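You operate a simulated robot arm through the tools that you are given. There is no shell and no other tool. Be economical: measure what you need, move in short steps, check, and stop when the job is done.

The job below is to be done with a simulated robot arm. You get a single attempt, and the scene is never put back.

TASK
Cap the blue vial, press the cap home and rack the vial.
Fine: take the cap of the vial's own colour, use the cap press; slide back at LOAD.

Only the result counts: the job must be done as asked and must still hold three seconds after the hand-in. Knocking over, shifting, dropping, spilling or breaking anything else fails it. Lids that push on must go on centred and level and be pressed home; caps that screw on are set level and turned clockwise until they are tight.

THE ROBOT
A 6-joint arm with a two-finger parallel gripper, fixed in place. Base frame: the origin is at the foot of the arm, x ahead of it, y to its left, z up; the work surface is at about z = 720. Lengths are in mm, angles in degrees, forces in N, time in s.
With the tool pointing down near the work surface it reaches from about 260 to 660 mm from the base axis. Its first joint turns from -66.0 to 66.0 degrees. Payload 2.9 kg.
The tool frame sits at the grasp point between the pads (the TCP): z along the fingers, y along the line on which they close. The tips reach 30 mm beyond it. Largest opening 110 mm; finger width 20, thickness 10; the body of the gripper, 48 by 112 mm, starts 55 mm behind the TCP.
Orientation is that of the tool frame in the base frame, as [roll, pitch, yaw] about the fixed x, y, z axes, in that order (R = Rz(yaw) Ry(pitch) Rx(roll)). With the fingers straight down and closing along the base's y, the tool's x points along the base's -x, its y along +y and its z along -z.

THE INTERFACE
- The arm moves only by the tool servo_tool. Its argument "steps" is a list of rows, each a list of 7 numbers: the shift along the base's x, y, z in mm, then the turn, a rotation vector about the base's x, y, z in degrees, then the finger opening in mm, from 0 to 110. In form: [[tx, ty, tz, rx, ry, rz, fingers], ...]. A call has 1 to 10 rows; each row is the pose to reach, as a shift and turn from the pose commanded when the call began. Each row takes 0.2 s and may step no farther than 50 mm and 8.6 degrees from the row before; otherwise, or with a gripper value out of range, the whole call is refused. Where a pose cannot be reached the arm comes as near as it can. A force on the tool above 40 N (or 10 N above the force at the start of the call, whichever is more), or a blocked arm, ends the call early, and 0.2 s more pass. The fingers move at their own pace (about 108 mm/s each) and stop on an object; they squeeze with about 24 N. The grip force told is the motor's: it shows also when the fingers shut on nothing. Time passes only in rows, and 0.2 s behind the last, so rows that repeat a pose let the fingers close. It gives the time, the measured TCP pose, the force on the tool (base axes), the opening and the grip force at its end, in the units of the frame above (readings bear some noise), with the torque about the TCP (base axes, N m) and any sound that the robot's microphone picked up, and new pictures: "pictures" is both (left out), scene, wrist or none.
- Cameras (640 x 400 px; columns grow to the right, rows downward): "scene" is fixed at [61.2, 417.9, 1391.5]; the picture's right is [-0.89, -0.46, 0.00], its down [-0.22, 0.43, -0.87] and it looks along [0.40, -0.78, -0.48] (base axes); focal length 367 px, centre (320, 200). "wrist" rides on the gripper at [72, 17, -103] in the tool frame; the picture's right is [-0.23, 0.97, 0.00], its down [-0.76, -0.18, -0.62] and it looks along [-0.61, -0.14, 0.78] (tool axes); focal length 222 px, centre (320, 200). There is no depth. A picture from a camera that has moved, and an enlarged one, comes with that camera's place and axes in the base frame and with its lens.
- zoom(camera, box): a new picture of the part [left, top, right, bottom] of that camera's present view, enlarged. The clock stands still meanwhile.
- finish_job(): hands the job in; it is judged then, once.

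Work in short steps. Places have to be worked out from the pictures, the camera data and where the tool is seen: move nearer, look again, correct. Check each grasp and each placing, and mend what went wrong. You have 120 turns and 200 pictures in all, those below and enlarged ones among them. Open the gripper and draw the arm clear of the work before you hand the job in, unless the task says otherwise; then end with one line.

The tools are called after "Emit:" by a JSON object that holds its "op" and its "data". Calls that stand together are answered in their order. servo_tool: Moves the arm, as the interface text tells. Its arguments: {"type":"object","properties":{"steps":{"type":"array","items":{"type":"array","items":{"type":"number"}}},"pictures":{"type":"string","enum":["both","scene","wrist","none"]}},"required":["steps"]} The other tools are called the same way: zoom (camera, box) takes an enlarged picture of a part of a camera's view; finish_job () hands the job in.

At the start:

```text
time: 0.0
eef_pos: [436.5, -179.4, 1146.5]
orientation: [180.0, 0.0, 179.9]
contact_force: [-0.2, 0.8, -0.2]
torque: [0.0, -0.01, 0.02]
width: 110.3
grip_force: 0.1
```

scene: 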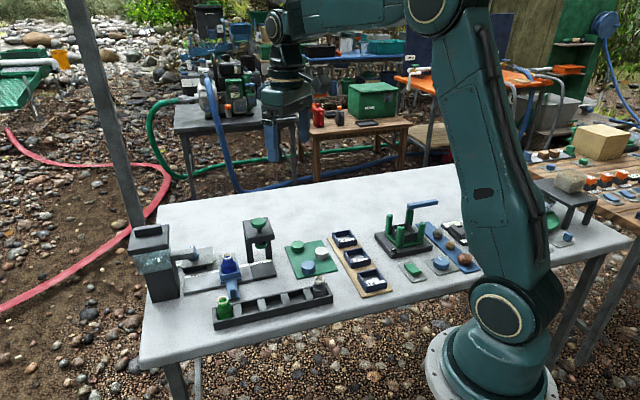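
wrist: 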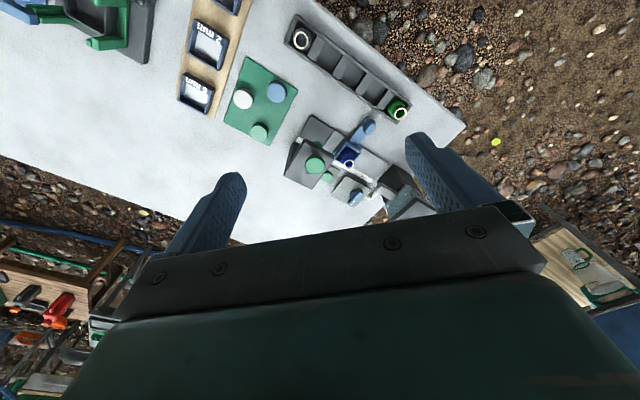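

The scene shows a rack, a press with a slide, a green tray with caps and vials. I'll zoom in to see details.

Emit:
{"op": "zoom", "data": {"camera": "scene", "box": [120, 200, 340, 340]}}

Emit:
{"op": "zoom", "data": {"camera": "wrist", "box": [220, 10, 460, 220]}}

```text
2.86 times, centred on (230, 270) of scene
camera zoom: at [61.2, 417.9, 1391.5], right [-0.89, -0.46, 0.0], down [-0.22, 0.43, -0.87], along [0.4, -0.78, -0.48], focal length 1049 px, centre (577, 0)
```

zoom: 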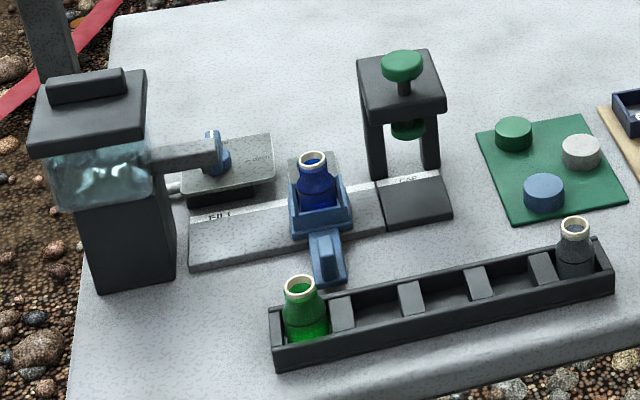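

```text
1.90 times, centred on (340, 115) of wrist
camera zoom: at [364.6, -163.4, 1250.0], right [0.23, 0.97, 0.0], down [0.76, -0.18, 0.62], along [0.61, -0.14, -0.78], focal length 423 px, centre (282, 362)
```

zoom: 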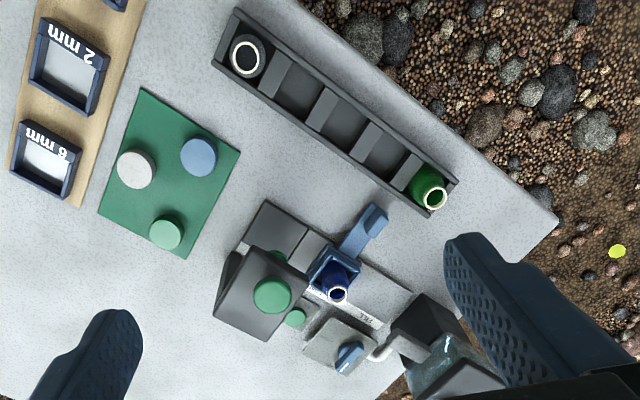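

Estimates: vial ≈(634,-160), knob ≈(565,-220,890), blue cap ≈(452,-275), rack and slide run along ~45°. I move above the blue cap with the fingers turned 45° to look closer.

Emit:
{"op": "servo_tool", "data": {"steps": [[3, -16, -41, 0, 0, 7.5, 110], [6, -32, -82, 0, 0, 15, 110], [9, -48, -123, 0, 0, 22.5, 110], [12, -64, -164, 0, 0, 30, 110], [14, -80, -205, 0, 0, 37.5, 100], [16, -96, -246, 0, 0, 45, 80]]}}

```text
time: 1.4
eef_pos: [451.4, -276.4, 901.3]
orientation: [-179.9, -0.1, -134.9]
contact_force: [1.2, 0.3, -0.4]
torque: [0.04, -0.01, 0.0]
width: 79.9
grip_force: 0.1
camera wrist: at [387.4, -315.8, 1005.2], right [-0.53, 0.85, 0.0], down [0.66, 0.41, 0.62], along [0.53, 0.33, -0.78], focal length 222 px, centre (320, 200)
```

scene: 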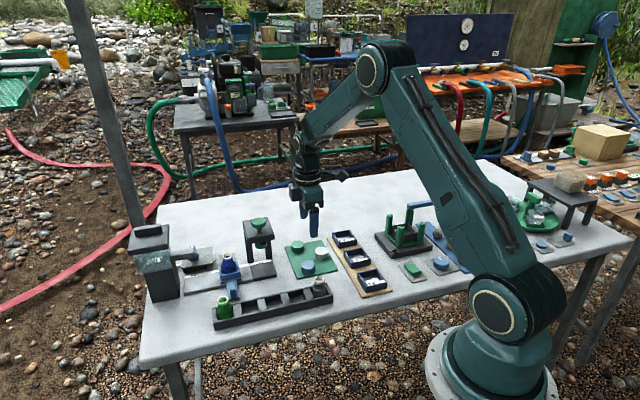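
wrist: 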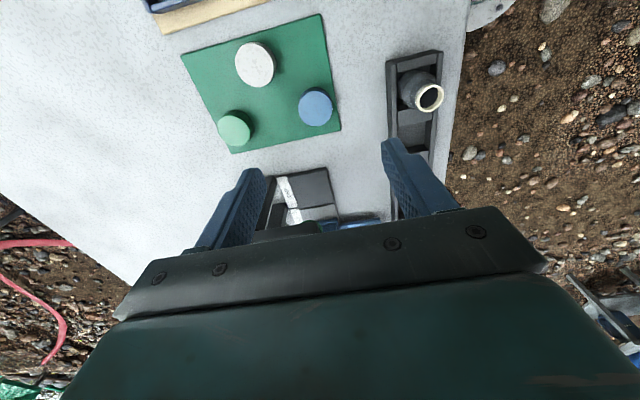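

Emit:
{"op": "zoom", "data": {"camera": "wrist", "box": [180, 10, 460, 185]}}

Emit:
{"op": "zoom", "data": {"camera": "scene", "box": [280, 195, 350, 285]}}

```text
2.29 times, centred on (320, 98) of wrist
camera zoom: at [387.4, -315.8, 1005.2], right [-0.53, 0.85, 0.0], down [0.66, 0.41, 0.62], along [0.53, 0.33, -0.78], focal length 508 px, centre (320, 434)
```

zoom: 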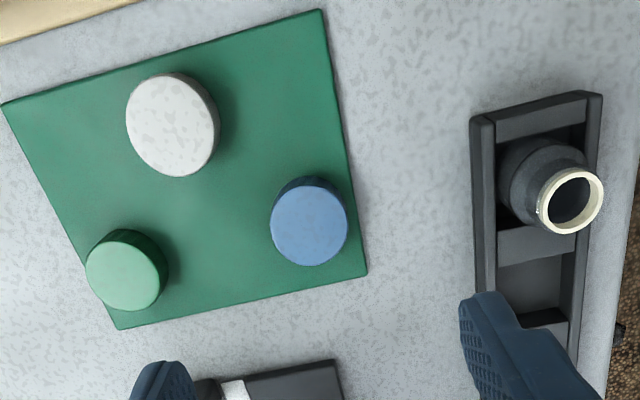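

```text
4.44 times, centred on (315, 240) of scene
camera zoom: at [61.2, 417.9, 1391.5], right [-0.89, -0.46, 0.0], down [-0.22, 0.43, -0.87], along [0.4, -0.78, -0.48], focal length 1632 px, centre (342, 22)
```

zoom: 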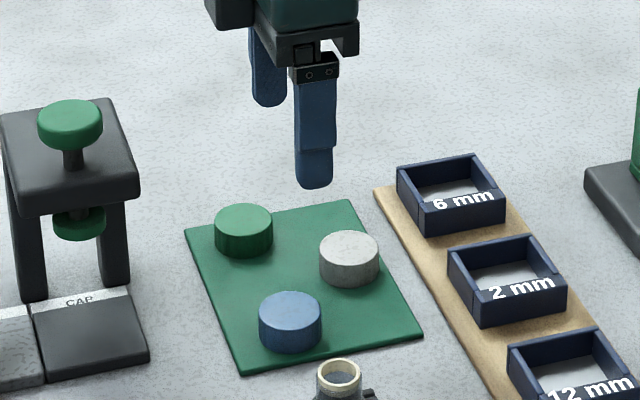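

The cap appears ~38 mm wide, ~18 mm tall at ≈(454,-280). I go down to z≈800 and check.

Emit:
{"op": "servo_tool", "data": {"steps": [[1, -2, -40, 0, 0, 0, 70], [2, -3, -80, 0, 0, 0, 66], [3, -3.5, -105, 0, 0, 0, 66]], "pictures": "both"}}

```text
time: 2.2
eef_pos: [454.2, -280.1, 796.7]
orientation: [-180.0, -0.1, -135.0]
contact_force: [-0.2, -0.4, -0.4]
torque: [0.0, 0.01, 0.02]
width: 65.9
grip_force: 0.0
camera wrist: at [391.2, -319.1, 899.7], right [-0.53, 0.85, 0.0], down [0.66, 0.41, 0.62], along [0.53, 0.33, -0.78], focal length 222 px, centre (320, 200)
```

scene: 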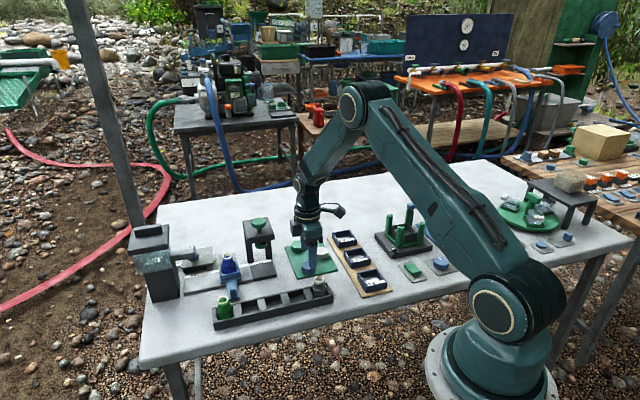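
wrist: 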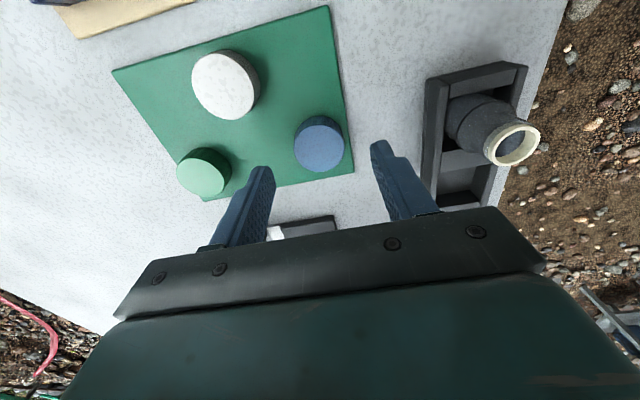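

Cap is centred between the fingers. Descend to z≈757 and close.

Emit:
{"op": "servo_tool", "data": {"steps": [[-0.5, -0.5, -25, 0, 0, 0, 62], [-0.5, -0.5, -39.5, 0, 0, 0, 60], [-0.5, -0.5, -39.5, 0, 0, 0, 30], [-0.5, -0.5, -39.5, 0, 0, 0, 30], [-0.5, -0.5, -39.5, 0, 0, 0, 30]], "pictures": "wrist"}}

```text
time: 3.4
eef_pos: [455.1, -280.3, 757.0]
orientation: [179.9, -0.1, -135.0]
contact_force: [0.0, -0.8, 0.7]
torque: [0.01, -0.02, -0.02]
width: 36.8
grip_force: 24.2
camera wrist: at [391.3, -319.6, 860.5], right [-0.53, 0.85, 0.0], down [0.66, 0.41, 0.62], along [0.53, 0.33, -0.78], focal length 222 px, centre (320, 200)
```

wrist: 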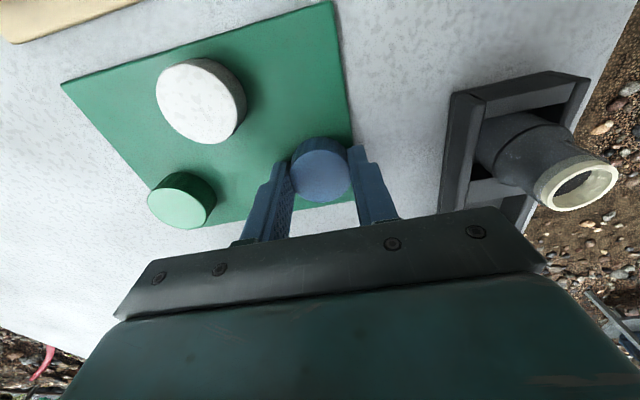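

Cap is gripped (36.8 mm). Lift and check the cap's place in the grip.

Emit:
{"op": "servo_tool", "data": {"steps": [[0, 0, 45, 0, 0, 0, 30], [0, 0, 90, 0, 0, 0, 30], [0, 0, 140, 0, 0, 0, 30], [0, 0, 190, 0, 0, 0, 30]], "pictures": "wrist"}}

Emit:
{"op": "zoom", "data": {"camera": "wrist", "box": [240, 100, 400, 220]}}

Emit:
{"op": "zoom", "data": {"camera": "scene", "box": [280, 160, 340, 260]}}

Emit:
{"op": "zoom", "data": {"camera": "scene", "box": [170, 210, 290, 310]}}

```text
time: 4.4
eef_pos: [456.1, -278.7, 944.8]
orientation: [180.0, 0.0, -135.1]
contact_force: [0.4, -0.2, -0.4]
torque: [0.04, -0.02, 0.02]
width: 36.5
grip_force: 24.4
camera wrist: at [392.5, -318.9, 1048.2], right [-0.53, 0.85, 0.0], down [0.66, 0.41, 0.62], along [0.53, 0.33, -0.78], focal length 222 px, centre (320, 200)
```

wrist: 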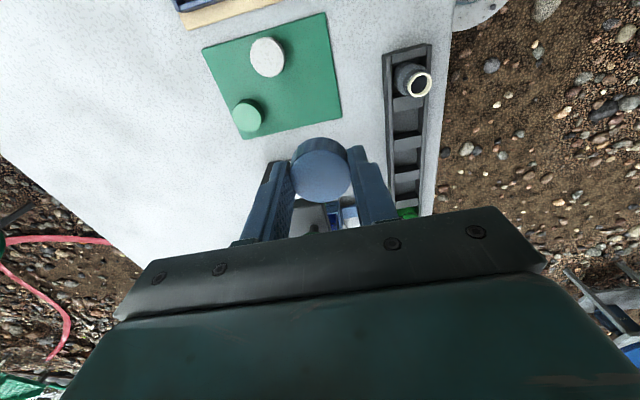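

```text
3.33 times, centred on (320, 160) of wrist
camera zoom: at [392.5, -318.9, 1048.2], right [-0.53, 0.85, 0.0], down [0.66, 0.41, 0.62], along [0.53, 0.33, -0.78], focal length 740 px, centre (320, 333)
```

zoom: 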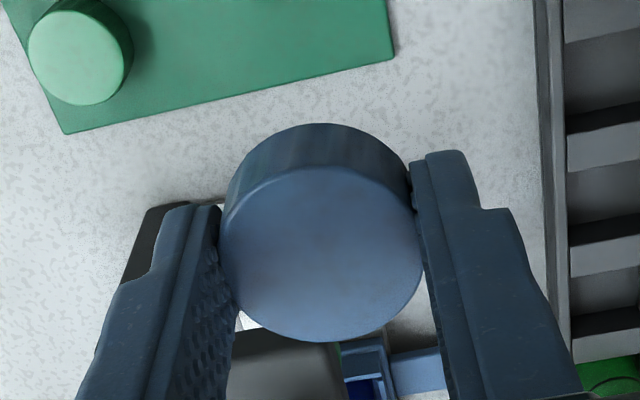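

```text
4.00 times, centred on (310, 210) of scene
camera zoom: at [61.2, 417.9, 1391.5], right [-0.89, -0.46, 0.0], down [-0.22, 0.43, -0.87], along [0.4, -0.78, -0.48], focal length 1469 px, centre (360, 160)
```

zoom: 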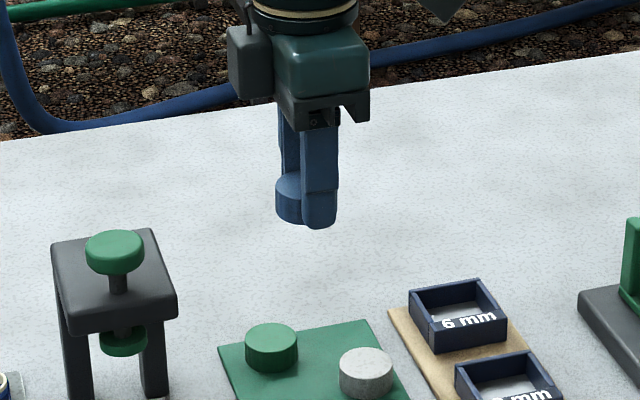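

```text
4.00 times, centred on (230, 260) of scene
camera zoom: at [61.2, 417.9, 1391.5], right [-0.89, -0.46, 0.0], down [-0.22, 0.43, -0.87], along [0.4, -0.78, -0.48], focal length 1469 px, centre (680, -40)
```

zoom: 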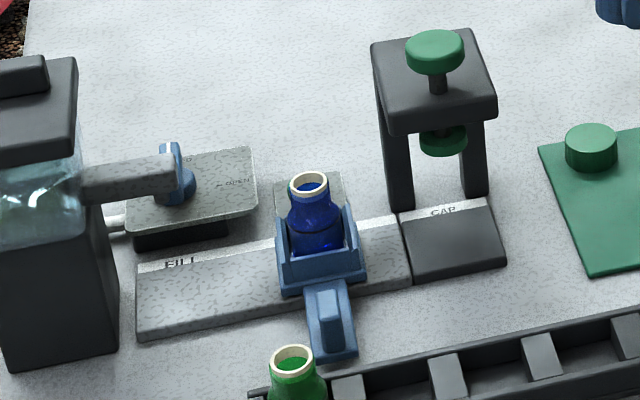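

Cap is centred in the grip. Carry it at this height to above the vial and look.

Emit:
{"op": "servo_tool", "data": {"steps": [[35, 24, 5, 0, 0, 0, 30], [70, 48, 5, 0, 0, 0, 30], [105, 72, 5, 0, 0, 0, 30], [140, 96, 5, 0, 0, 0, 30], [177, 119, 5, 0, 0, 0, 30]]}}

Emit:
{"op": "zoom", "data": {"camera": "wrist", "box": [200, 40, 440, 200]}}

```text
time: 5.6
eef_pos: [632.1, -161.4, 951.0]
orientation: [179.9, 0.1, -134.9]
contact_force: [0.1, 0.6, 0.2]
torque: [0.0, 0.02, -0.02]
width: 36.4
grip_force: 23.7
camera wrist: at [568.2, -201.2, 1054.2], right [-0.53, 0.85, 0.0], down [0.67, 0.41, 0.62], along [0.53, 0.33, -0.78], focal length 222 px, centre (320, 200)
```

scene: 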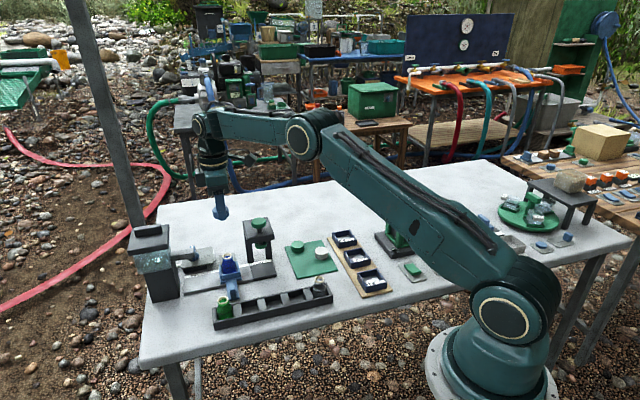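
wrist: 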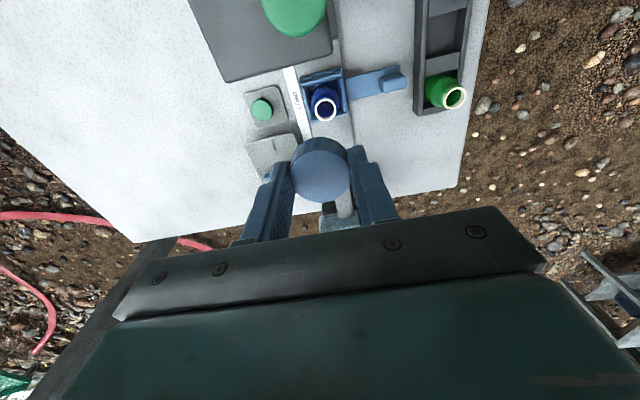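

```text
2.50 times, centred on (320, 120) of wrist
camera zoom: at [568.2, -201.2, 1054.2], right [-0.53, 0.85, 0.0], down [0.67, 0.41, 0.62], along [0.53, 0.33, -0.78], focal length 555 px, centre (320, 400)
```

zoom: 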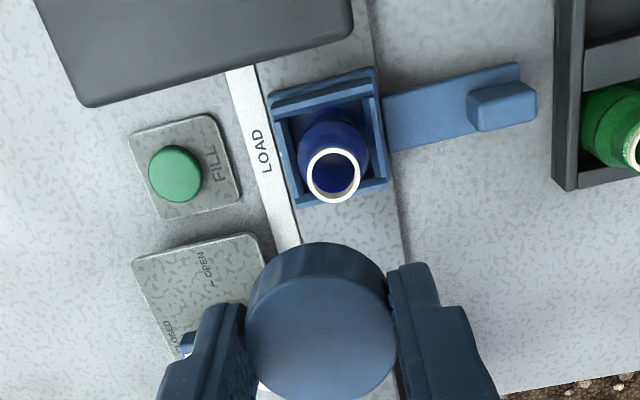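

LOAD mark is at the carriage; triangulating puts the vial mouth at ≈(628.5,-157,803). I shift there and go down to z≈865 to check alignment.

Emit:
{"op": "servo_tool", "data": {"steps": [[-3.5, 4.5, -40, 0, 0, 0, 30], [-3.5, 4.5, -75, 0, 0, 0, 30], [-3.5, 4.5, -85, 0, 0, 0, 30]]}}

Emit:
{"op": "zoom", "data": {"camera": "wrist", "box": [200, 60, 440, 220]}}

Emit:
{"op": "zoom", "data": {"camera": "scene", "box": [180, 180, 290, 300]}}

```text
time: 6.4
eef_pos: [628.5, -157.2, 864.5]
orientation: [-179.9, 0.0, -135.0]
contact_force: [-0.5, -0.5, -1.0]
torque: [0.0, 0.02, -0.06]
width: 36.7
grip_force: 23.5
camera wrist: at [565.8, -196.2, 967.8], right [-0.53, 0.85, 0.0], down [0.66, 0.41, 0.62], along [0.53, 0.33, -0.78], focal length 222 px, centre (320, 200)
```

scene: 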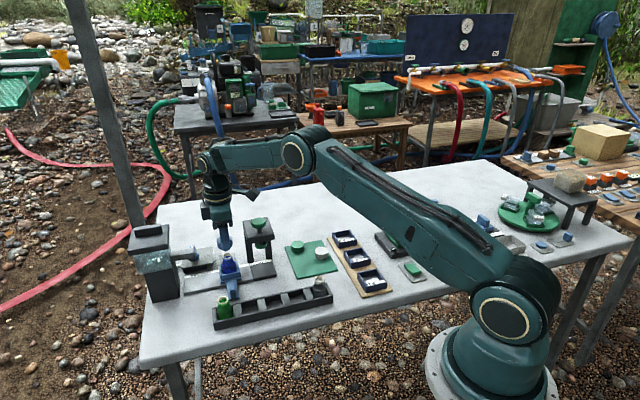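
wrist: 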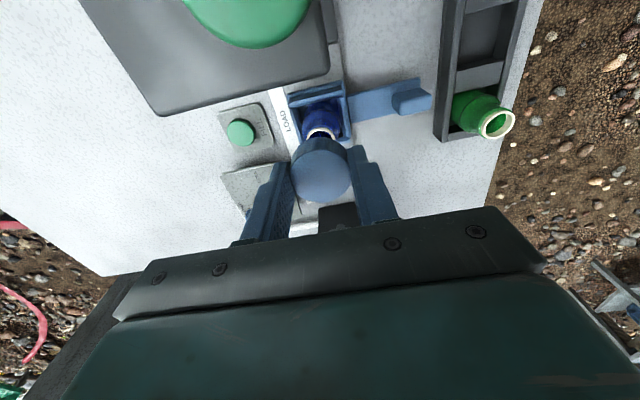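

```text
2.50 times, centred on (320, 140) of wrist
camera zoom: at [565.8, -196.2, 967.8], right [-0.53, 0.85, 0.0], down [0.66, 0.41, 0.62], along [0.53, 0.33, -0.78], focal length 555 px, centre (320, 350)
```

zoom: 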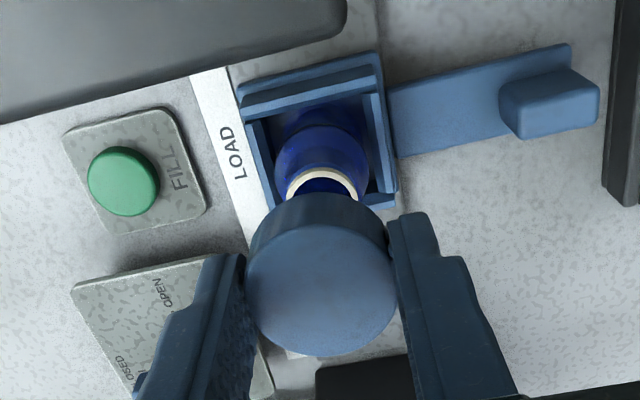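

```text
3.33 times, centred on (235, 240) of scene
camera zoom: at [61.2, 417.9, 1391.5], right [-0.89, -0.46, 0.0], down [-0.22, 0.43, -0.87], along [0.4, -0.78, -0.48], focal length 1224 px, centre (603, 67)
```

zoom: 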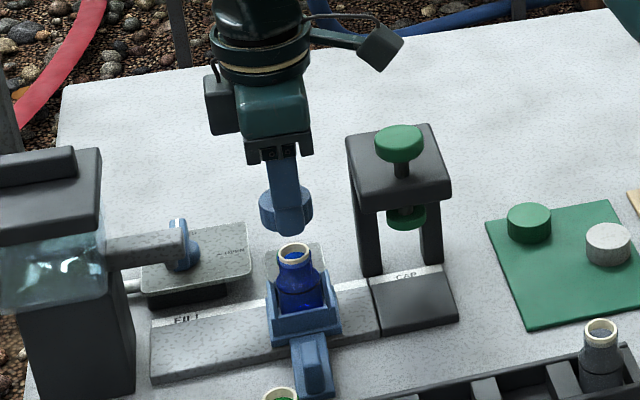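

Cap and mouth look aligned within ~2 mm. Lower toward contact in small steps, watching force.

Emit:
{"op": "servo_tool", "data": {"steps": [[0, 0, -10, 0, 0, 0, 30], [0, 0, -20, 0, 0, 0, 30], [0, 0, -27, 0, 0, 0, 30]]}}

Emit:
{"op": "zoom", "data": {"camera": "wrist", "box": [240, 80, 400, 200]}}

Emit:
{"op": "zoom", "data": {"camera": "scene", "box": [200, 220, 260, 300]}}

```text
time: 7.2
eef_pos: [630.2, -156.5, 837.7]
orientation: [-179.9, 0.0, -135.0]
contact_force: [0.4, -0.2, 0.5]
torque: [0.02, 0.03, -0.03]
width: 36.5
grip_force: 24.0
camera wrist: at [566.4, -195.9, 942.1], right [-0.53, 0.85, 0.0], down [0.66, 0.41, 0.62], along [0.53, 0.33, -0.78], focal length 222 px, centre (320, 200)
```

scene: 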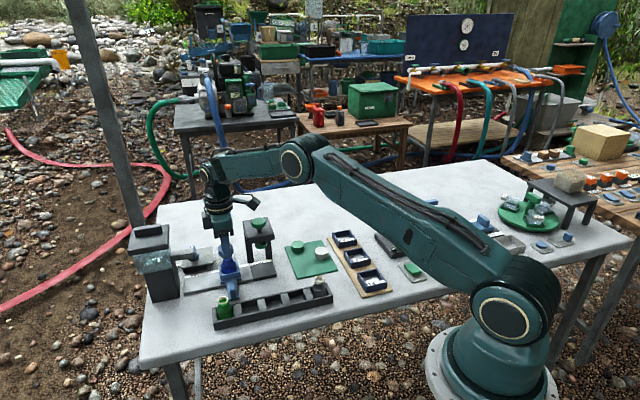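
wrist: 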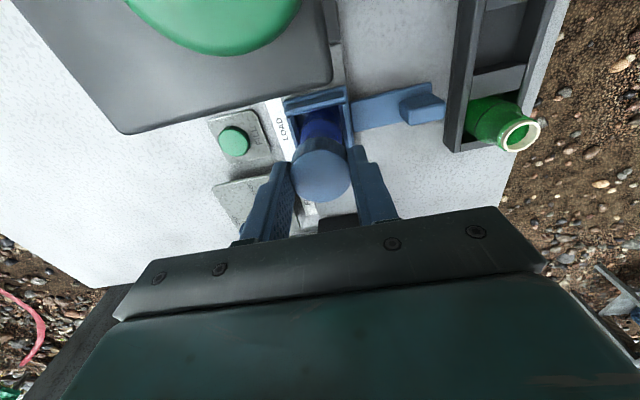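

```text
3.33 times, centred on (320, 140) of wrist
camera zoom: at [566.4, -195.9, 942.1], right [-0.53, 0.85, 0.0], down [0.66, 0.41, 0.62], along [0.53, 0.33, -0.78], focal length 740 px, centre (320, 400)
```

zoom: 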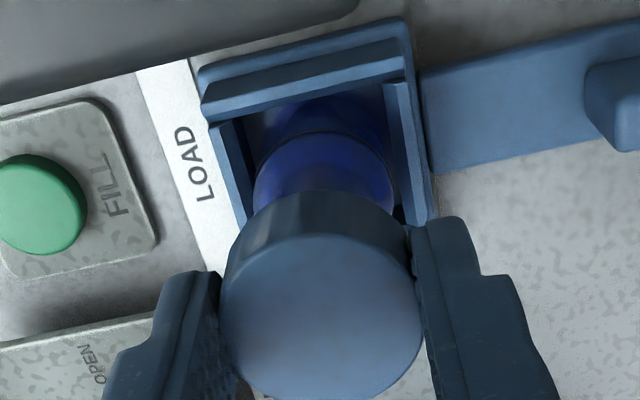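

```text
5.00 times, centred on (230, 260) of scene
camera zoom: at [61.2, 417.9, 1391.5], right [-0.89, -0.46, 0.0], down [-0.22, 0.43, -0.87], along [0.4, -0.78, -0.48], focal length 1836 px, centre (770, -100)
```

zoom: 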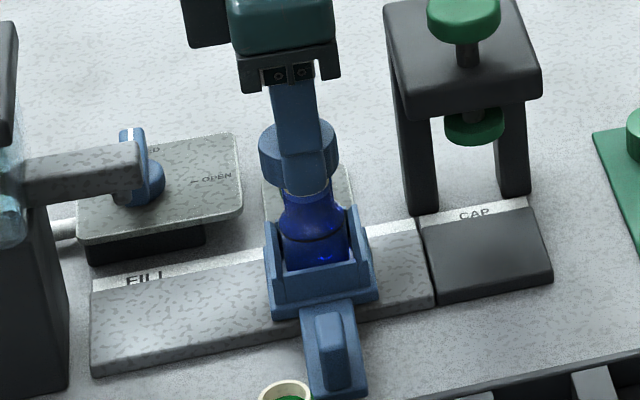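

Scene view suggests the cap sits ~1–2 mm too far forward. I correct by 1 mm and descend slowly to contact.

Emit:
{"op": "servo_tool", "data": {"steps": [[-1, -0.6, -4, 0, 0, 0, 30], [-1, -0.6, -7, 0, 0, 0, 30], [-1, -0.6, -10, 0, 0, 0, 30]], "pictures": "none"}}

Emit:
{"op": "zoom", "data": {"camera": "scene", "box": [200, 220, 260, 300]}}

```text
time: 8.0
eef_pos: [628.9, -156.6, 829.0]
orientation: [179.9, 0.0, -135.0]
contact_force: [-0.1, 0.6, -0.2]
torque: [0.0, -0.05, 0.03]
width: 36.8
grip_force: 24.1
```

```text
5.00 times, centred on (230, 260) of scene
camera zoom: at [61.2, 417.9, 1391.5], right [-0.89, -0.46, 0.0], down [-0.22, 0.43, -0.87], along [0.4, -0.78, -0.48], focal length 1836 px, centre (770, -100)
```

zoom: 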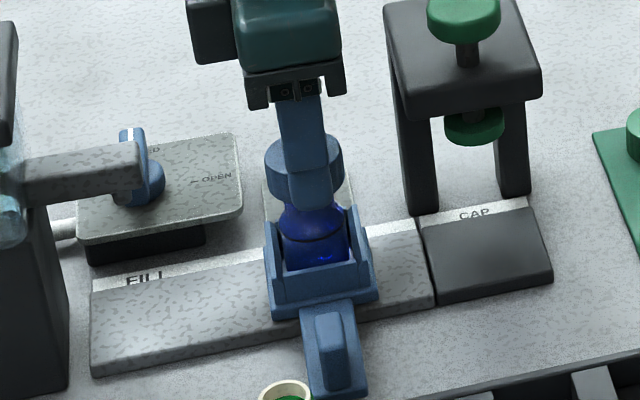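

No contact yet and the cap looks centred. Continue down gently.

Emit:
{"op": "servo_tool", "data": {"steps": [[0, 0, -2, 0, 0, 0, 30], [0, 0, -4, 0, 0, 0, 30], [0, 0, -6, 0, 0, 0, 30], [0, 0, -8, 0, 0, 0, 30]], "pictures": "none"}}

Emit:
{"op": "zoom", "data": {"camera": "scene", "box": [200, 220, 260, 300]}}

```text
time: 9.0
eef_pos: [628.0, -156.2, 821.8]
orientation: [-180.0, 0.0, -135.0]
contact_force: [-0.1, -0.1, 0.5]
torque: [0.0, 0.03, 0.01]
width: 36.5
grip_force: 24.2
```

```text
5.00 times, centred on (230, 260) of scene
camera zoom: at [61.2, 417.9, 1391.5], right [-0.89, -0.46, 0.0], down [-0.22, 0.43, -0.87], along [0.4, -0.78, -0.48], focal length 1836 px, centre (770, -100)
```

zoom: 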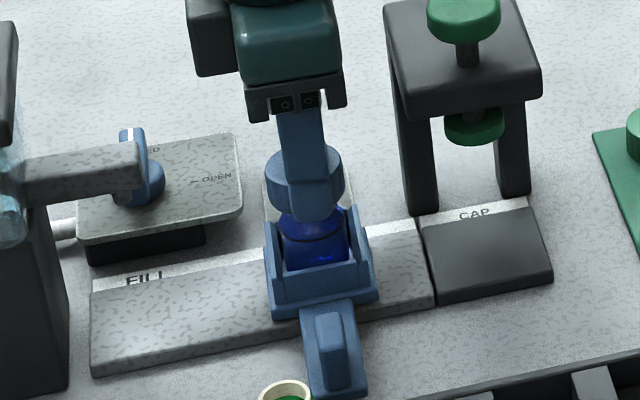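

Still free; continue.

Emit:
{"op": "servo_tool", "data": {"steps": [[0, 0, -1.5, 0, 0, 0, 30], [0, 0, -3, 0, 0, 0, 30], [0, 0, -4.5, 0, 0, 0, 30], [0, 0, -6, 0, 0, 0, 30]], "pictures": "wrist"}}

Emit:
{"op": "zoom", "data": {"camera": "scene", "box": [200, 220, 260, 300]}}

```text
time: 10.0
eef_pos: [629.2, -157.0, 815.8]
orientation: [-179.9, 0.1, -134.9]
contact_force: [0.7, 0.2, 0.2]
torque: [-0.04, -0.03, 0.02]
width: 36.7
grip_force: 24.1
camera wrist: at [565.0, -196.7, 918.3], right [-0.53, 0.85, 0.0], down [0.66, 0.41, 0.62], along [0.53, 0.33, -0.78], focal length 222 px, centre (320, 200)
```

wrist: 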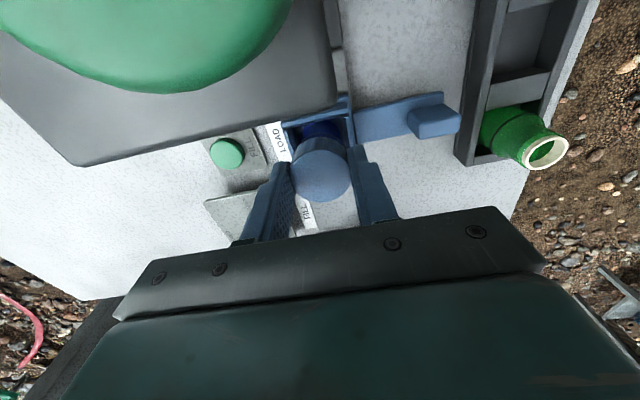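

```text
5.00 times, centred on (230, 260) of scene
camera zoom: at [61.2, 417.9, 1391.5], right [-0.89, -0.46, 0.0], down [-0.22, 0.43, -0.87], along [0.4, -0.78, -0.48], focal length 1836 px, centre (770, -100)
```

zoom: 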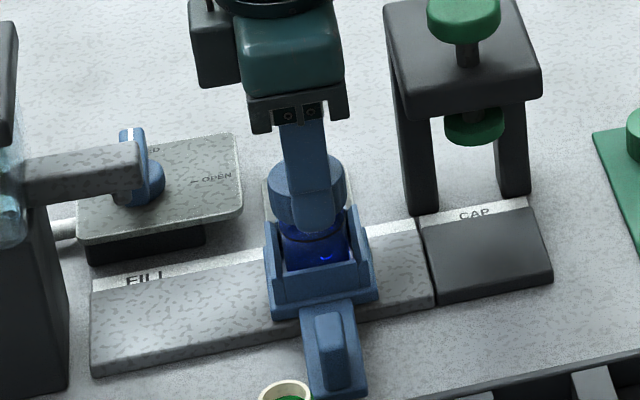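

The cap has slid over the neck without resistance (cap top ≈ former mouth level). Continue slowly to contact.

Emit:
{"op": "servo_tool", "data": {"steps": [[0, 0, -1, 0, 0, 0, 30], [0, 0, -2, 0, 0, 0, 30], [0, 0, -3, 0, 0, 0, 30], [0, 0, -4, 0, 0, 0, 30]], "pictures": "none"}}

Emit:
{"op": "zoom", "data": {"camera": "scene", "box": [200, 220, 260, 300]}}

```text
time: 11.0
eef_pos: [628.6, -157.1, 812.1]
orientation: [-179.9, 0.0, -135.0]
contact_force: [-3.1, 2.0, 11.5]
torque: [0.04, 0.1, 0.02]
width: 36.6
grip_force: 23.9
heard: snap
```

```text
5.00 times, centred on (230, 260) of scene
camera zoom: at [60.9, 418.0, 1391.5], right [-0.89, -0.46, 0.0], down [-0.22, 0.43, -0.87], along [0.4, -0.78, -0.48], focal length 1836 px, centre (770, -100)
```

zoom: 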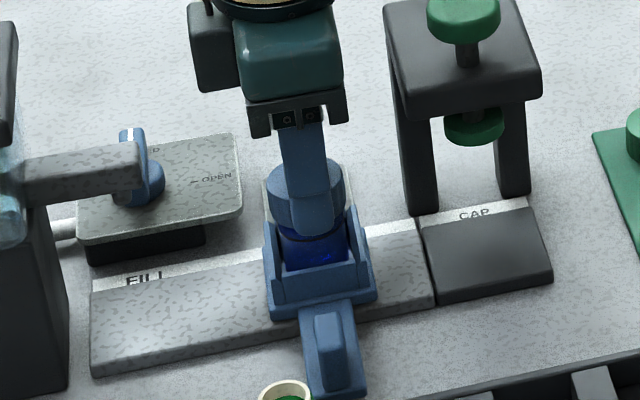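

A snap and 11.5 N: the cap is on. Release and raise.

Emit:
{"op": "servo_tool", "data": {"steps": [[0, 0, 0, 0, 0, 0, 60], [0, 0, 0, 0, 0, 0, 60], [0, 0, 40, 0, 0, 0, 60], [0, 0, 80, 0, 0, 0, 60], [0, 0, 110, 0, 0, 0, 60]]}}

Emit:
{"op": "zoom", "data": {"camera": "scene", "box": [180, 200, 290, 310]}}

Emit:
{"op": "zoom", "data": {"camera": "wrist", "box": [200, 20, 460, 180]}}

```text
time: 12.2
eef_pos: [629.0, -156.5, 922.6]
orientation: [-179.9, 0.0, -135.0]
contact_force: [-0.1, 0.2, 0.2]
torque: [-0.02, 0.03, -0.01]
width: 59.7
grip_force: 0.2
camera wrist: at [565.6, -196.0, 1025.3], right [-0.53, 0.85, 0.0], down [0.66, 0.41, 0.62], along [0.53, 0.33, -0.78], focal length 222 px, centre (320, 200)
```

scene: 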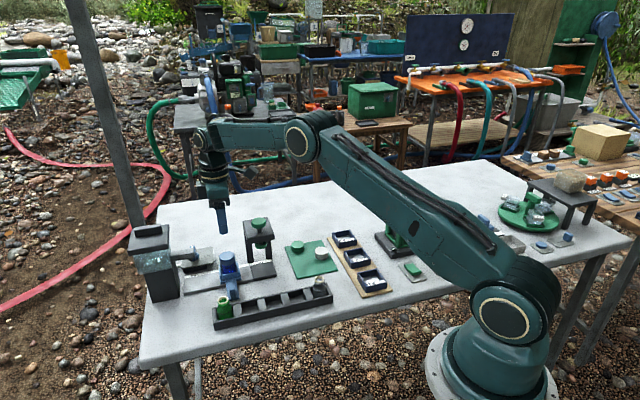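
wrist: 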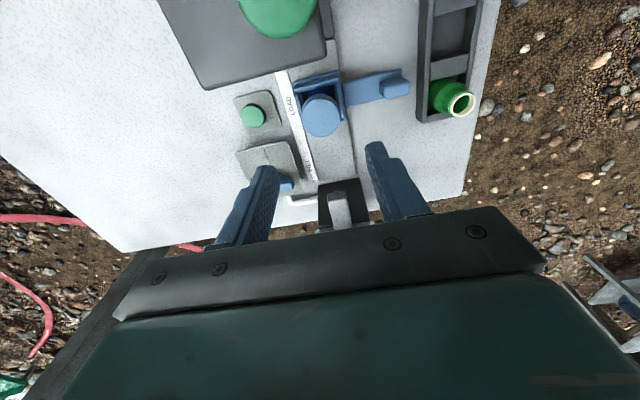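

```text
3.64 times, centred on (235, 255) of scene
camera zoom: at [61.2, 417.9, 1391.5], right [-0.89, -0.46, 0.0], down [-0.22, 0.43, -0.87], along [0.4, -0.78, -0.48], focal length 1335 px, centre (629, 0)
```

zoom: 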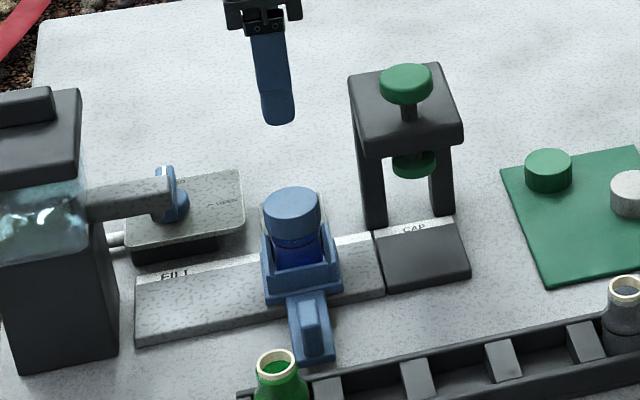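

```text
2.46 times, centred on (330, 100) of wrist
camera zoom: at [565.6, -196.0, 1025.3], right [-0.53, 0.85, 0.0], down [0.66, 0.41, 0.62], along [0.53, 0.33, -0.78], focal length 547 px, centre (295, 446)
```

zoom: 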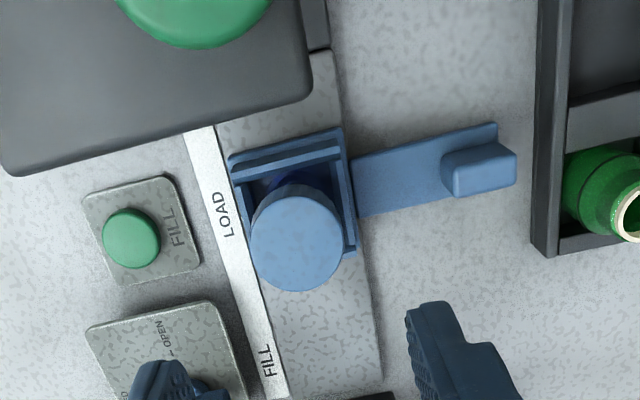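

Cap is on, level. Next: the slide's handle knob at ≈(567,-99). I move above it while turning the gripper −90° so the fingers close along the slide direction.

Emit:
{"op": "servo_tool", "data": {"steps": [[-6, 6, 0, 0, 0, -8.5, 60], [-12, 12, 0, 0, 0, -17, 60], [-18, 18, 0, 0, 0, -25.5, 60], [-25, 24, 0, 0, 0, -34, 60], [-31, 30, 0, 0, 0, -42.5, 60], [-37, 36, 0, 0, 0, -51, 60], [-43, 42, 0, 0, 0, -59.5, 60], [-50, 48, 0, 0, 0, -68, 60], [-56, 54, -10, 0, 0, -76.5, 60], [-62, 58, -22, 0, 0, -85, 60]], "pictures": "none"}}

Emit:
{"op": "servo_tool", "data": {"steps": [[0, 0, -20, 0, 0, -5, 60], [0, 0, -40, 0, 0, -5, 60]]}}

Emit:
{"op": "zoom", "data": {"camera": "wrist", "box": [200, 20, 440, 200]}}

Emit:
{"op": "zoom", "data": {"camera": "scene", "box": [180, 200, 290, 310]}}

```text
time: 14.4
eef_pos: [565.9, -98.8, 899.2]
orientation: [-179.9, 0.1, 139.9]
contact_force: [-0.8, 0.3, 0.2]
torque: [0.01, -0.02, 0.02]
width: 59.7
grip_force: 0.2
```

```text
time: 15.0
eef_pos: [565.7, -98.4, 858.4]
orientation: [-180.0, 0.0, 134.8]
contact_force: [-0.7, 0.3, 0.7]
torque: [-0.01, 0.02, 0.02]
width: 60.0
grip_force: 0.0
camera wrist: at [526.7, -35.6, 962.4], right [0.85, 0.53, 0.0], down [0.41, -0.66, 0.62], along [0.33, -0.53, -0.78], focal length 222 px, centre (320, 200)
```

scene: 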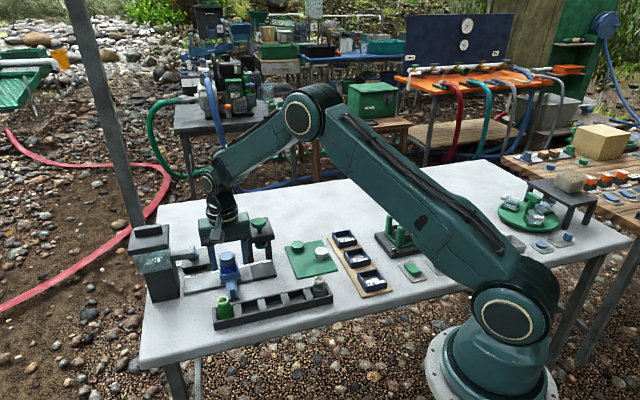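
wrist: 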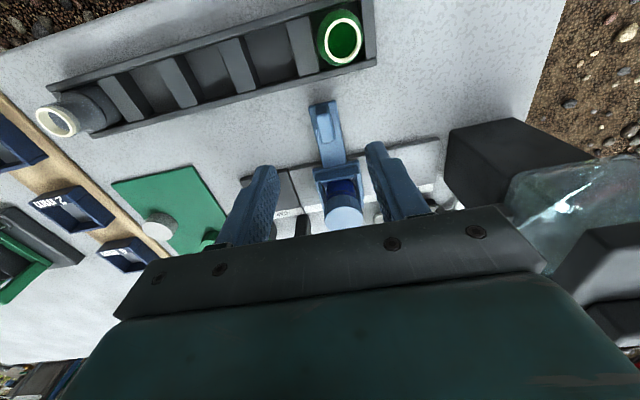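

```text
2.22 times, centred on (320, 110) of wrist
camera zoom: at [526.7, -35.6, 962.4], right [0.85, 0.53, 0.0], down [0.41, -0.66, 0.62], along [0.33, -0.53, -0.78], focal length 494 px, centre (320, 400)
```

zoom: 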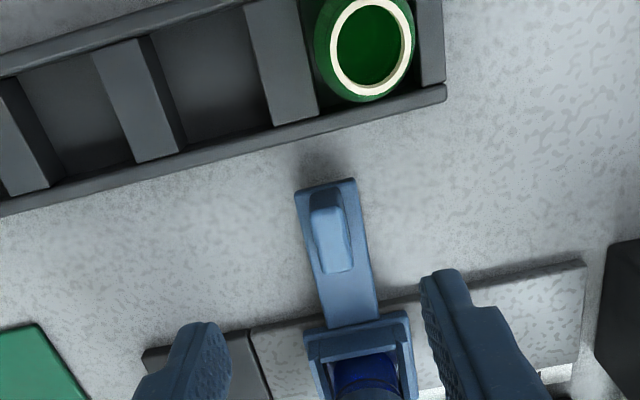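

```text
3.64 times, centred on (235, 255) of scene
camera zoom: at [61.2, 417.9, 1391.5], right [-0.89, -0.46, 0.0], down [-0.22, 0.43, -0.87], along [0.4, -0.78, -0.48], focal length 1335 px, centre (629, 0)
```

zoom: 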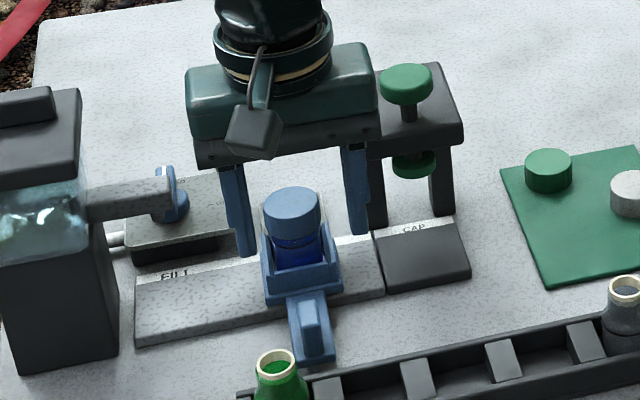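

Knob ≈(570,-98), top z≈762, ~16 mm wide. Descend around it with a 44 mm opening, stopping at TCP z≈780 to look.

Emit:
{"op": "servo_tool", "data": {"steps": [[2, 0, -20, 0, 0, 0, 46], [4.5, 0.4, -50, 0, 0, 0, 44], [4.5, 0.4, -78, 0, 0, 0, 44]]}}

Emit:
{"op": "zoom", "data": {"camera": "wrist", "box": [220, 60, 420, 210]}}

Emit:
{"op": "zoom", "data": {"camera": "scene", "box": [180, 220, 290, 320]}}

```text
time: 15.8
eef_pos: [571.6, -98.5, 780.0]
orientation: [-180.0, 0.1, 135.0]
contact_force: [0.0, -0.2, 0.2]
torque: [0.01, 0.02, 0.02]
width: 43.6
grip_force: 0.1
camera wrist: at [532.0, -35.9, 882.9], right [0.85, 0.53, 0.0], down [0.41, -0.66, 0.62], along [0.33, -0.53, -0.78], focal length 222 px, centre (320, 200)
```

scene: 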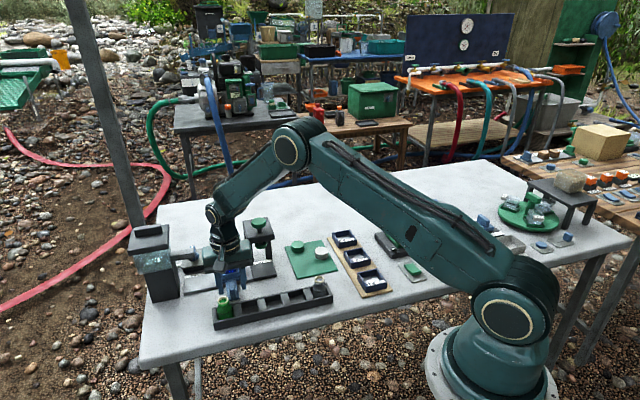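
wrist: 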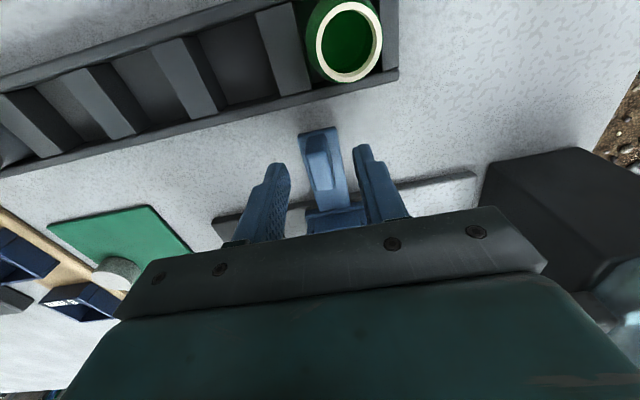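

```text
2.67 times, centred on (320, 135) of wrist
camera zoom: at [532.0, -35.9, 882.9], right [0.85, 0.53, 0.0], down [0.41, -0.66, 0.62], along [0.33, -0.53, -0.78], focal length 592 px, centre (320, 373)
```

zoom: 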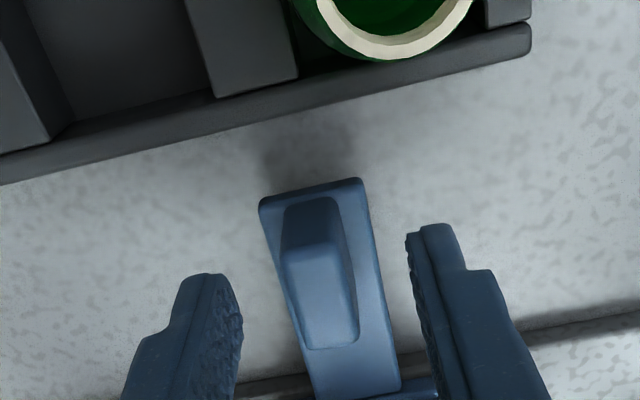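

```text
4.00 times, centred on (235, 270) of scene
camera zoom: at [61.2, 417.9, 1391.5], right [-0.89, -0.46, 0.0], down [-0.22, 0.43, -0.87], along [0.4, -0.78, -0.48], focal length 1469 px, centre (660, -80)
```

zoom: 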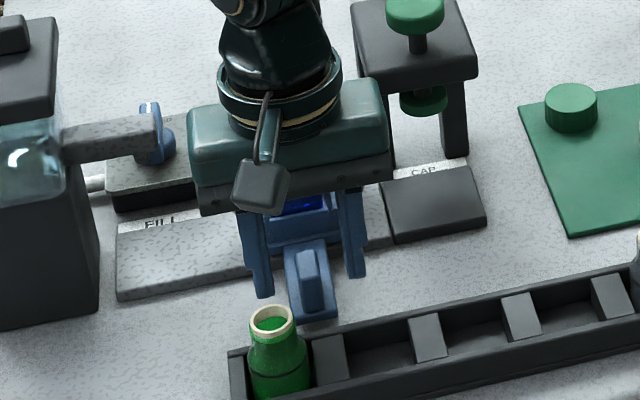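

Knob is centred between the fingers, with tips ~15 mm below its top. Close.

Emit:
{"op": "servo_tool", "data": {"steps": [[0, 0, -3, 0, 0, 0, 30], [0, 0, -3, 0, 0, 0, 5], [0, 0, -3, 0, 0, 0, 5], [0, 0, -3, 0, 0, 0, 5]], "pictures": "none"}}

Emit:
{"op": "zoom", "data": {"camera": "scene", "box": [180, 220, 290, 320]}}

```text
time: 16.8
eef_pos: [571.7, -99.3, 776.4]
orientation: [180.0, 0.0, 135.1]
contact_force: [-0.3, -0.1, -0.3]
torque: [-0.09, -0.06, 0.01]
width: 13.5
grip_force: 45.2
```

```text
4.00 times, centred on (235, 270) of scene
camera zoom: at [61.2, 417.9, 1391.5], right [-0.89, -0.46, 0.0], down [-0.22, 0.43, -0.87], along [0.4, -0.78, -0.48], focal length 1469 px, centre (660, -80)
```

zoom: 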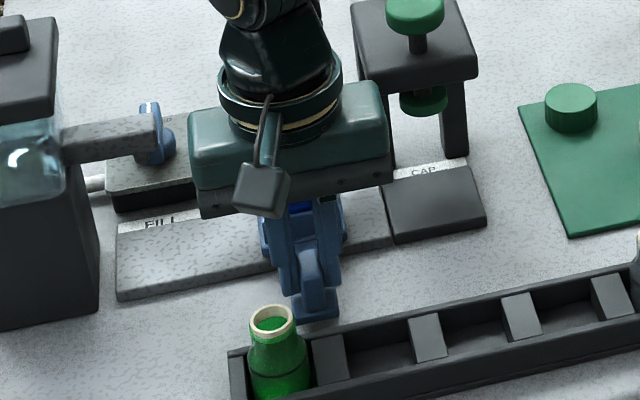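

Gripped the knob. Push the slide toward CAP along (-0.707,-0.707), first 75 mm.

Emit:
{"op": "servo_tool", "data": {"steps": [[-7, -7, 0, 0, 0, 0, 5], [-14, -14, 0, 0, 0, 0, 5], [-21, -21, 0, 0, 0, 0, 5], [-28, -28, 0, 0, 0, 0, 5], [-36, -36, 0, 0, 0, 0, 5], [-44, -44, 0, 0, 0, 0, 5], [-53, -53, 0, 0, 0, 0, 5]], "pictures": "scene"}}

Emit:
{"op": "zoom", "data": {"camera": "scene", "box": [200, 200, 310, 310]}}

```text
time: 18.4
eef_pos: [518.8, -151.6, 776.3]
orientation: [-179.9, 0.0, 135.1]
contact_force: [-0.1, 0.1, -5.2]
torque: [-0.65, -0.7, -0.03]
width: 13.4
grip_force: 44.6
```

scene: 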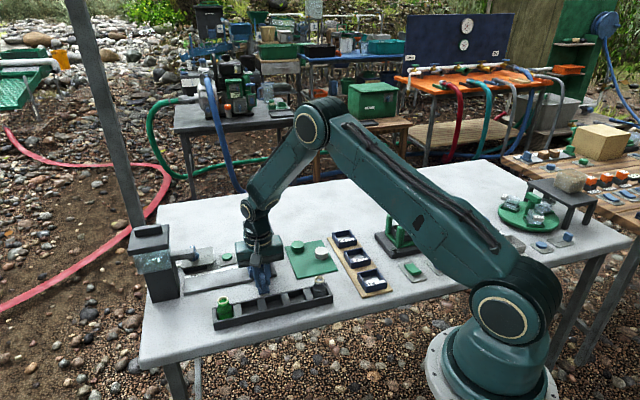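

```text
3.64 times, centred on (255, 255) of scene
camera zoom: at [61.3, 417.9, 1391.5], right [-0.89, -0.46, 0.0], down [-0.22, 0.43, -0.87], along [0.4, -0.78, -0.48], focal length 1335 px, centre (556, 0)
```

zoom: 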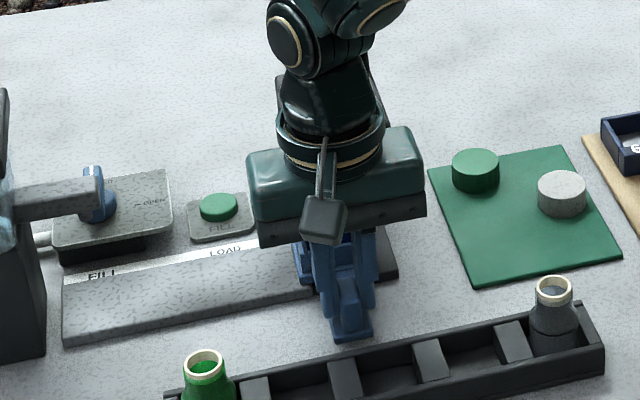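

Slide follows. Continue in small steps to look for the stop near 90 mm.

Emit:
{"op": "servo_tool", "data": {"steps": [[-3, -3, 0, 0, 0, 0, 5], [-6, -6, 0, 0, 0, 0, 5], [-8, -8, 0, 0, 0, 0, 5], [-9.5, -9.5, 0, 0, 0, 0, 5], [-11, -11, 0, 0, 0, 0, 5], [-11, -11, 0, 0, 0, 0, 5]], "pictures": "wrist"}}

Emit:
{"op": "zoom", "data": {"camera": "wrist", "box": [200, 60, 440, 220]}}

```text
time: 19.8
eef_pos: [508.3, -161.9, 777.9]
orientation: [179.8, 0.0, 135.1]
contact_force: [11.5, -1.6, -19.5]
torque: [0.4, 0.23, -0.07]
width: 13.5
grip_force: 44.7
camera wrist: at [468.2, -99.5, 880.9], right [0.85, 0.53, 0.0], down [0.41, -0.66, 0.62], along [0.33, -0.53, -0.78], focal length 222 px, centre (320, 200)
```

wrist: 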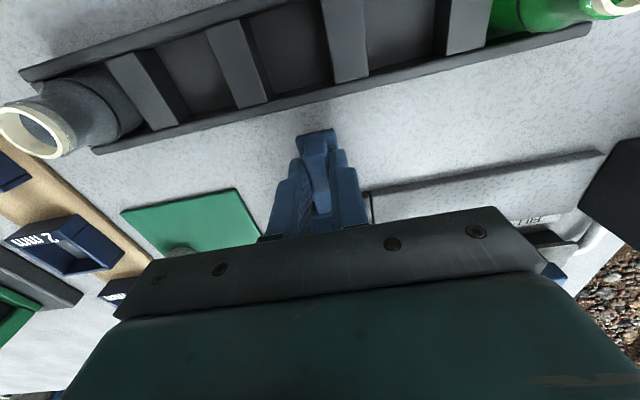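

```text
2.50 times, centred on (320, 140) of wrist
camera zoom: at [468.2, -99.5, 880.9], right [0.85, 0.53, 0.0], down [0.41, -0.66, 0.62], along [0.33, -0.53, -0.78], focal length 555 px, centre (320, 350)
```

zoom: 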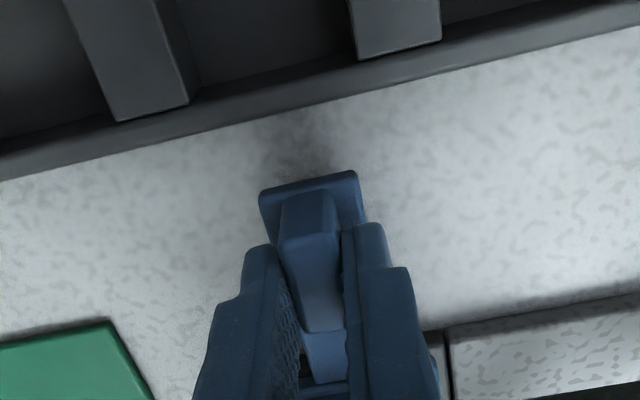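

Resistance built up after ~89 mm of travel — the CAP stop. Release the knob and rise to look.

Emit:
{"op": "servo_tool", "data": {"steps": [[0, 0, 0, 0, 0, 0, 30], [0, 0, 0, 0, 0, 0, 40], [0, 0, 30, 0, 0, 0, 44], [0, 0, 70, 0, 0, 0, 44], [0, 0, 110, 0, 0, 0, 44], [0, 0, 150, 0, 0, 0, 44]]}}

Emit:
{"op": "zoom", "data": {"camera": "wrist", "box": [200, 40, 440, 220]}}

Emit:
{"op": "zoom", "data": {"camera": "scene", "box": [200, 200, 310, 310]}}

```text
time: 21.2
eef_pos: [505.2, -163.6, 928.6]
orientation: [-180.0, 0.0, 135.0]
contact_force: [-0.2, -0.4, 0.9]
torque: [0.01, 0.02, -0.05]
width: 43.9
grip_force: 0.1
camera wrist: at [465.5, -101.0, 1032.5], right [0.85, 0.53, 0.0], down [0.41, -0.66, 0.62], along [0.33, -0.53, -0.78], focal length 222 px, centre (320, 200)
```

scene: 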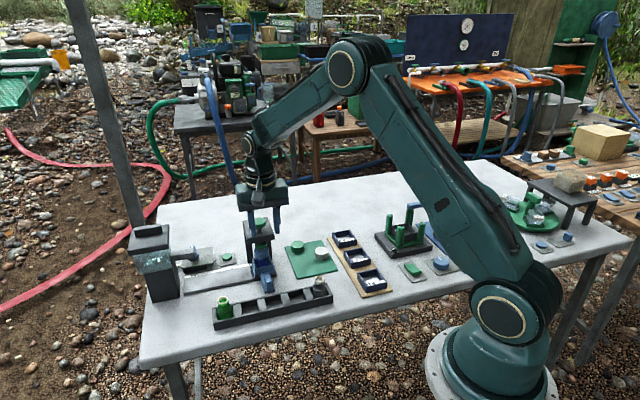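
wrist: 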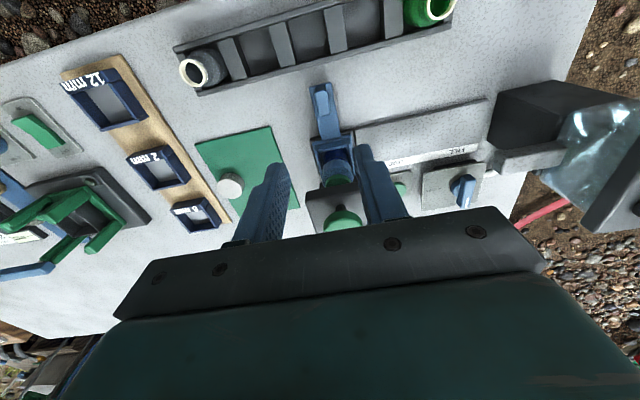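

```text
2.22 times, centred on (320, 130) of wrist
camera zoom: at [465.5, -101.0, 1032.5], right [0.85, 0.53, 0.0], down [0.41, -0.66, 0.62], along [0.33, -0.53, -0.78], focal length 494 px, centre (320, 356)
```

zoom: 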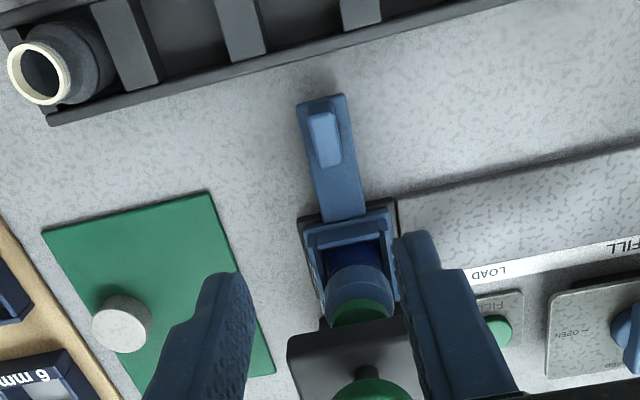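

```text
3.64 times, centred on (255, 255) of scene
camera zoom: at [61.2, 417.9, 1391.5], right [-0.89, -0.46, 0.0], down [-0.22, 0.43, -0.87], along [0.4, -0.78, -0.48], focal length 1335 px, centre (556, 0)
```

zoom: 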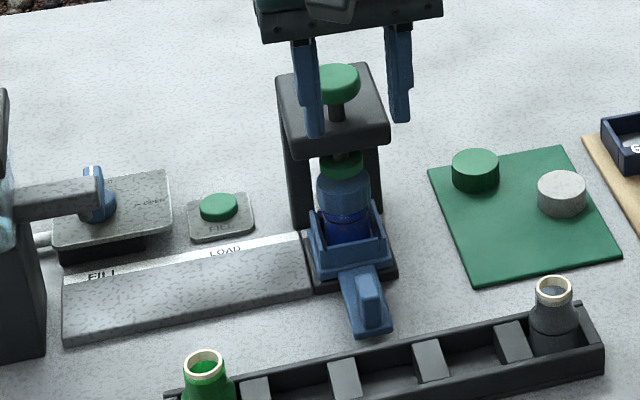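

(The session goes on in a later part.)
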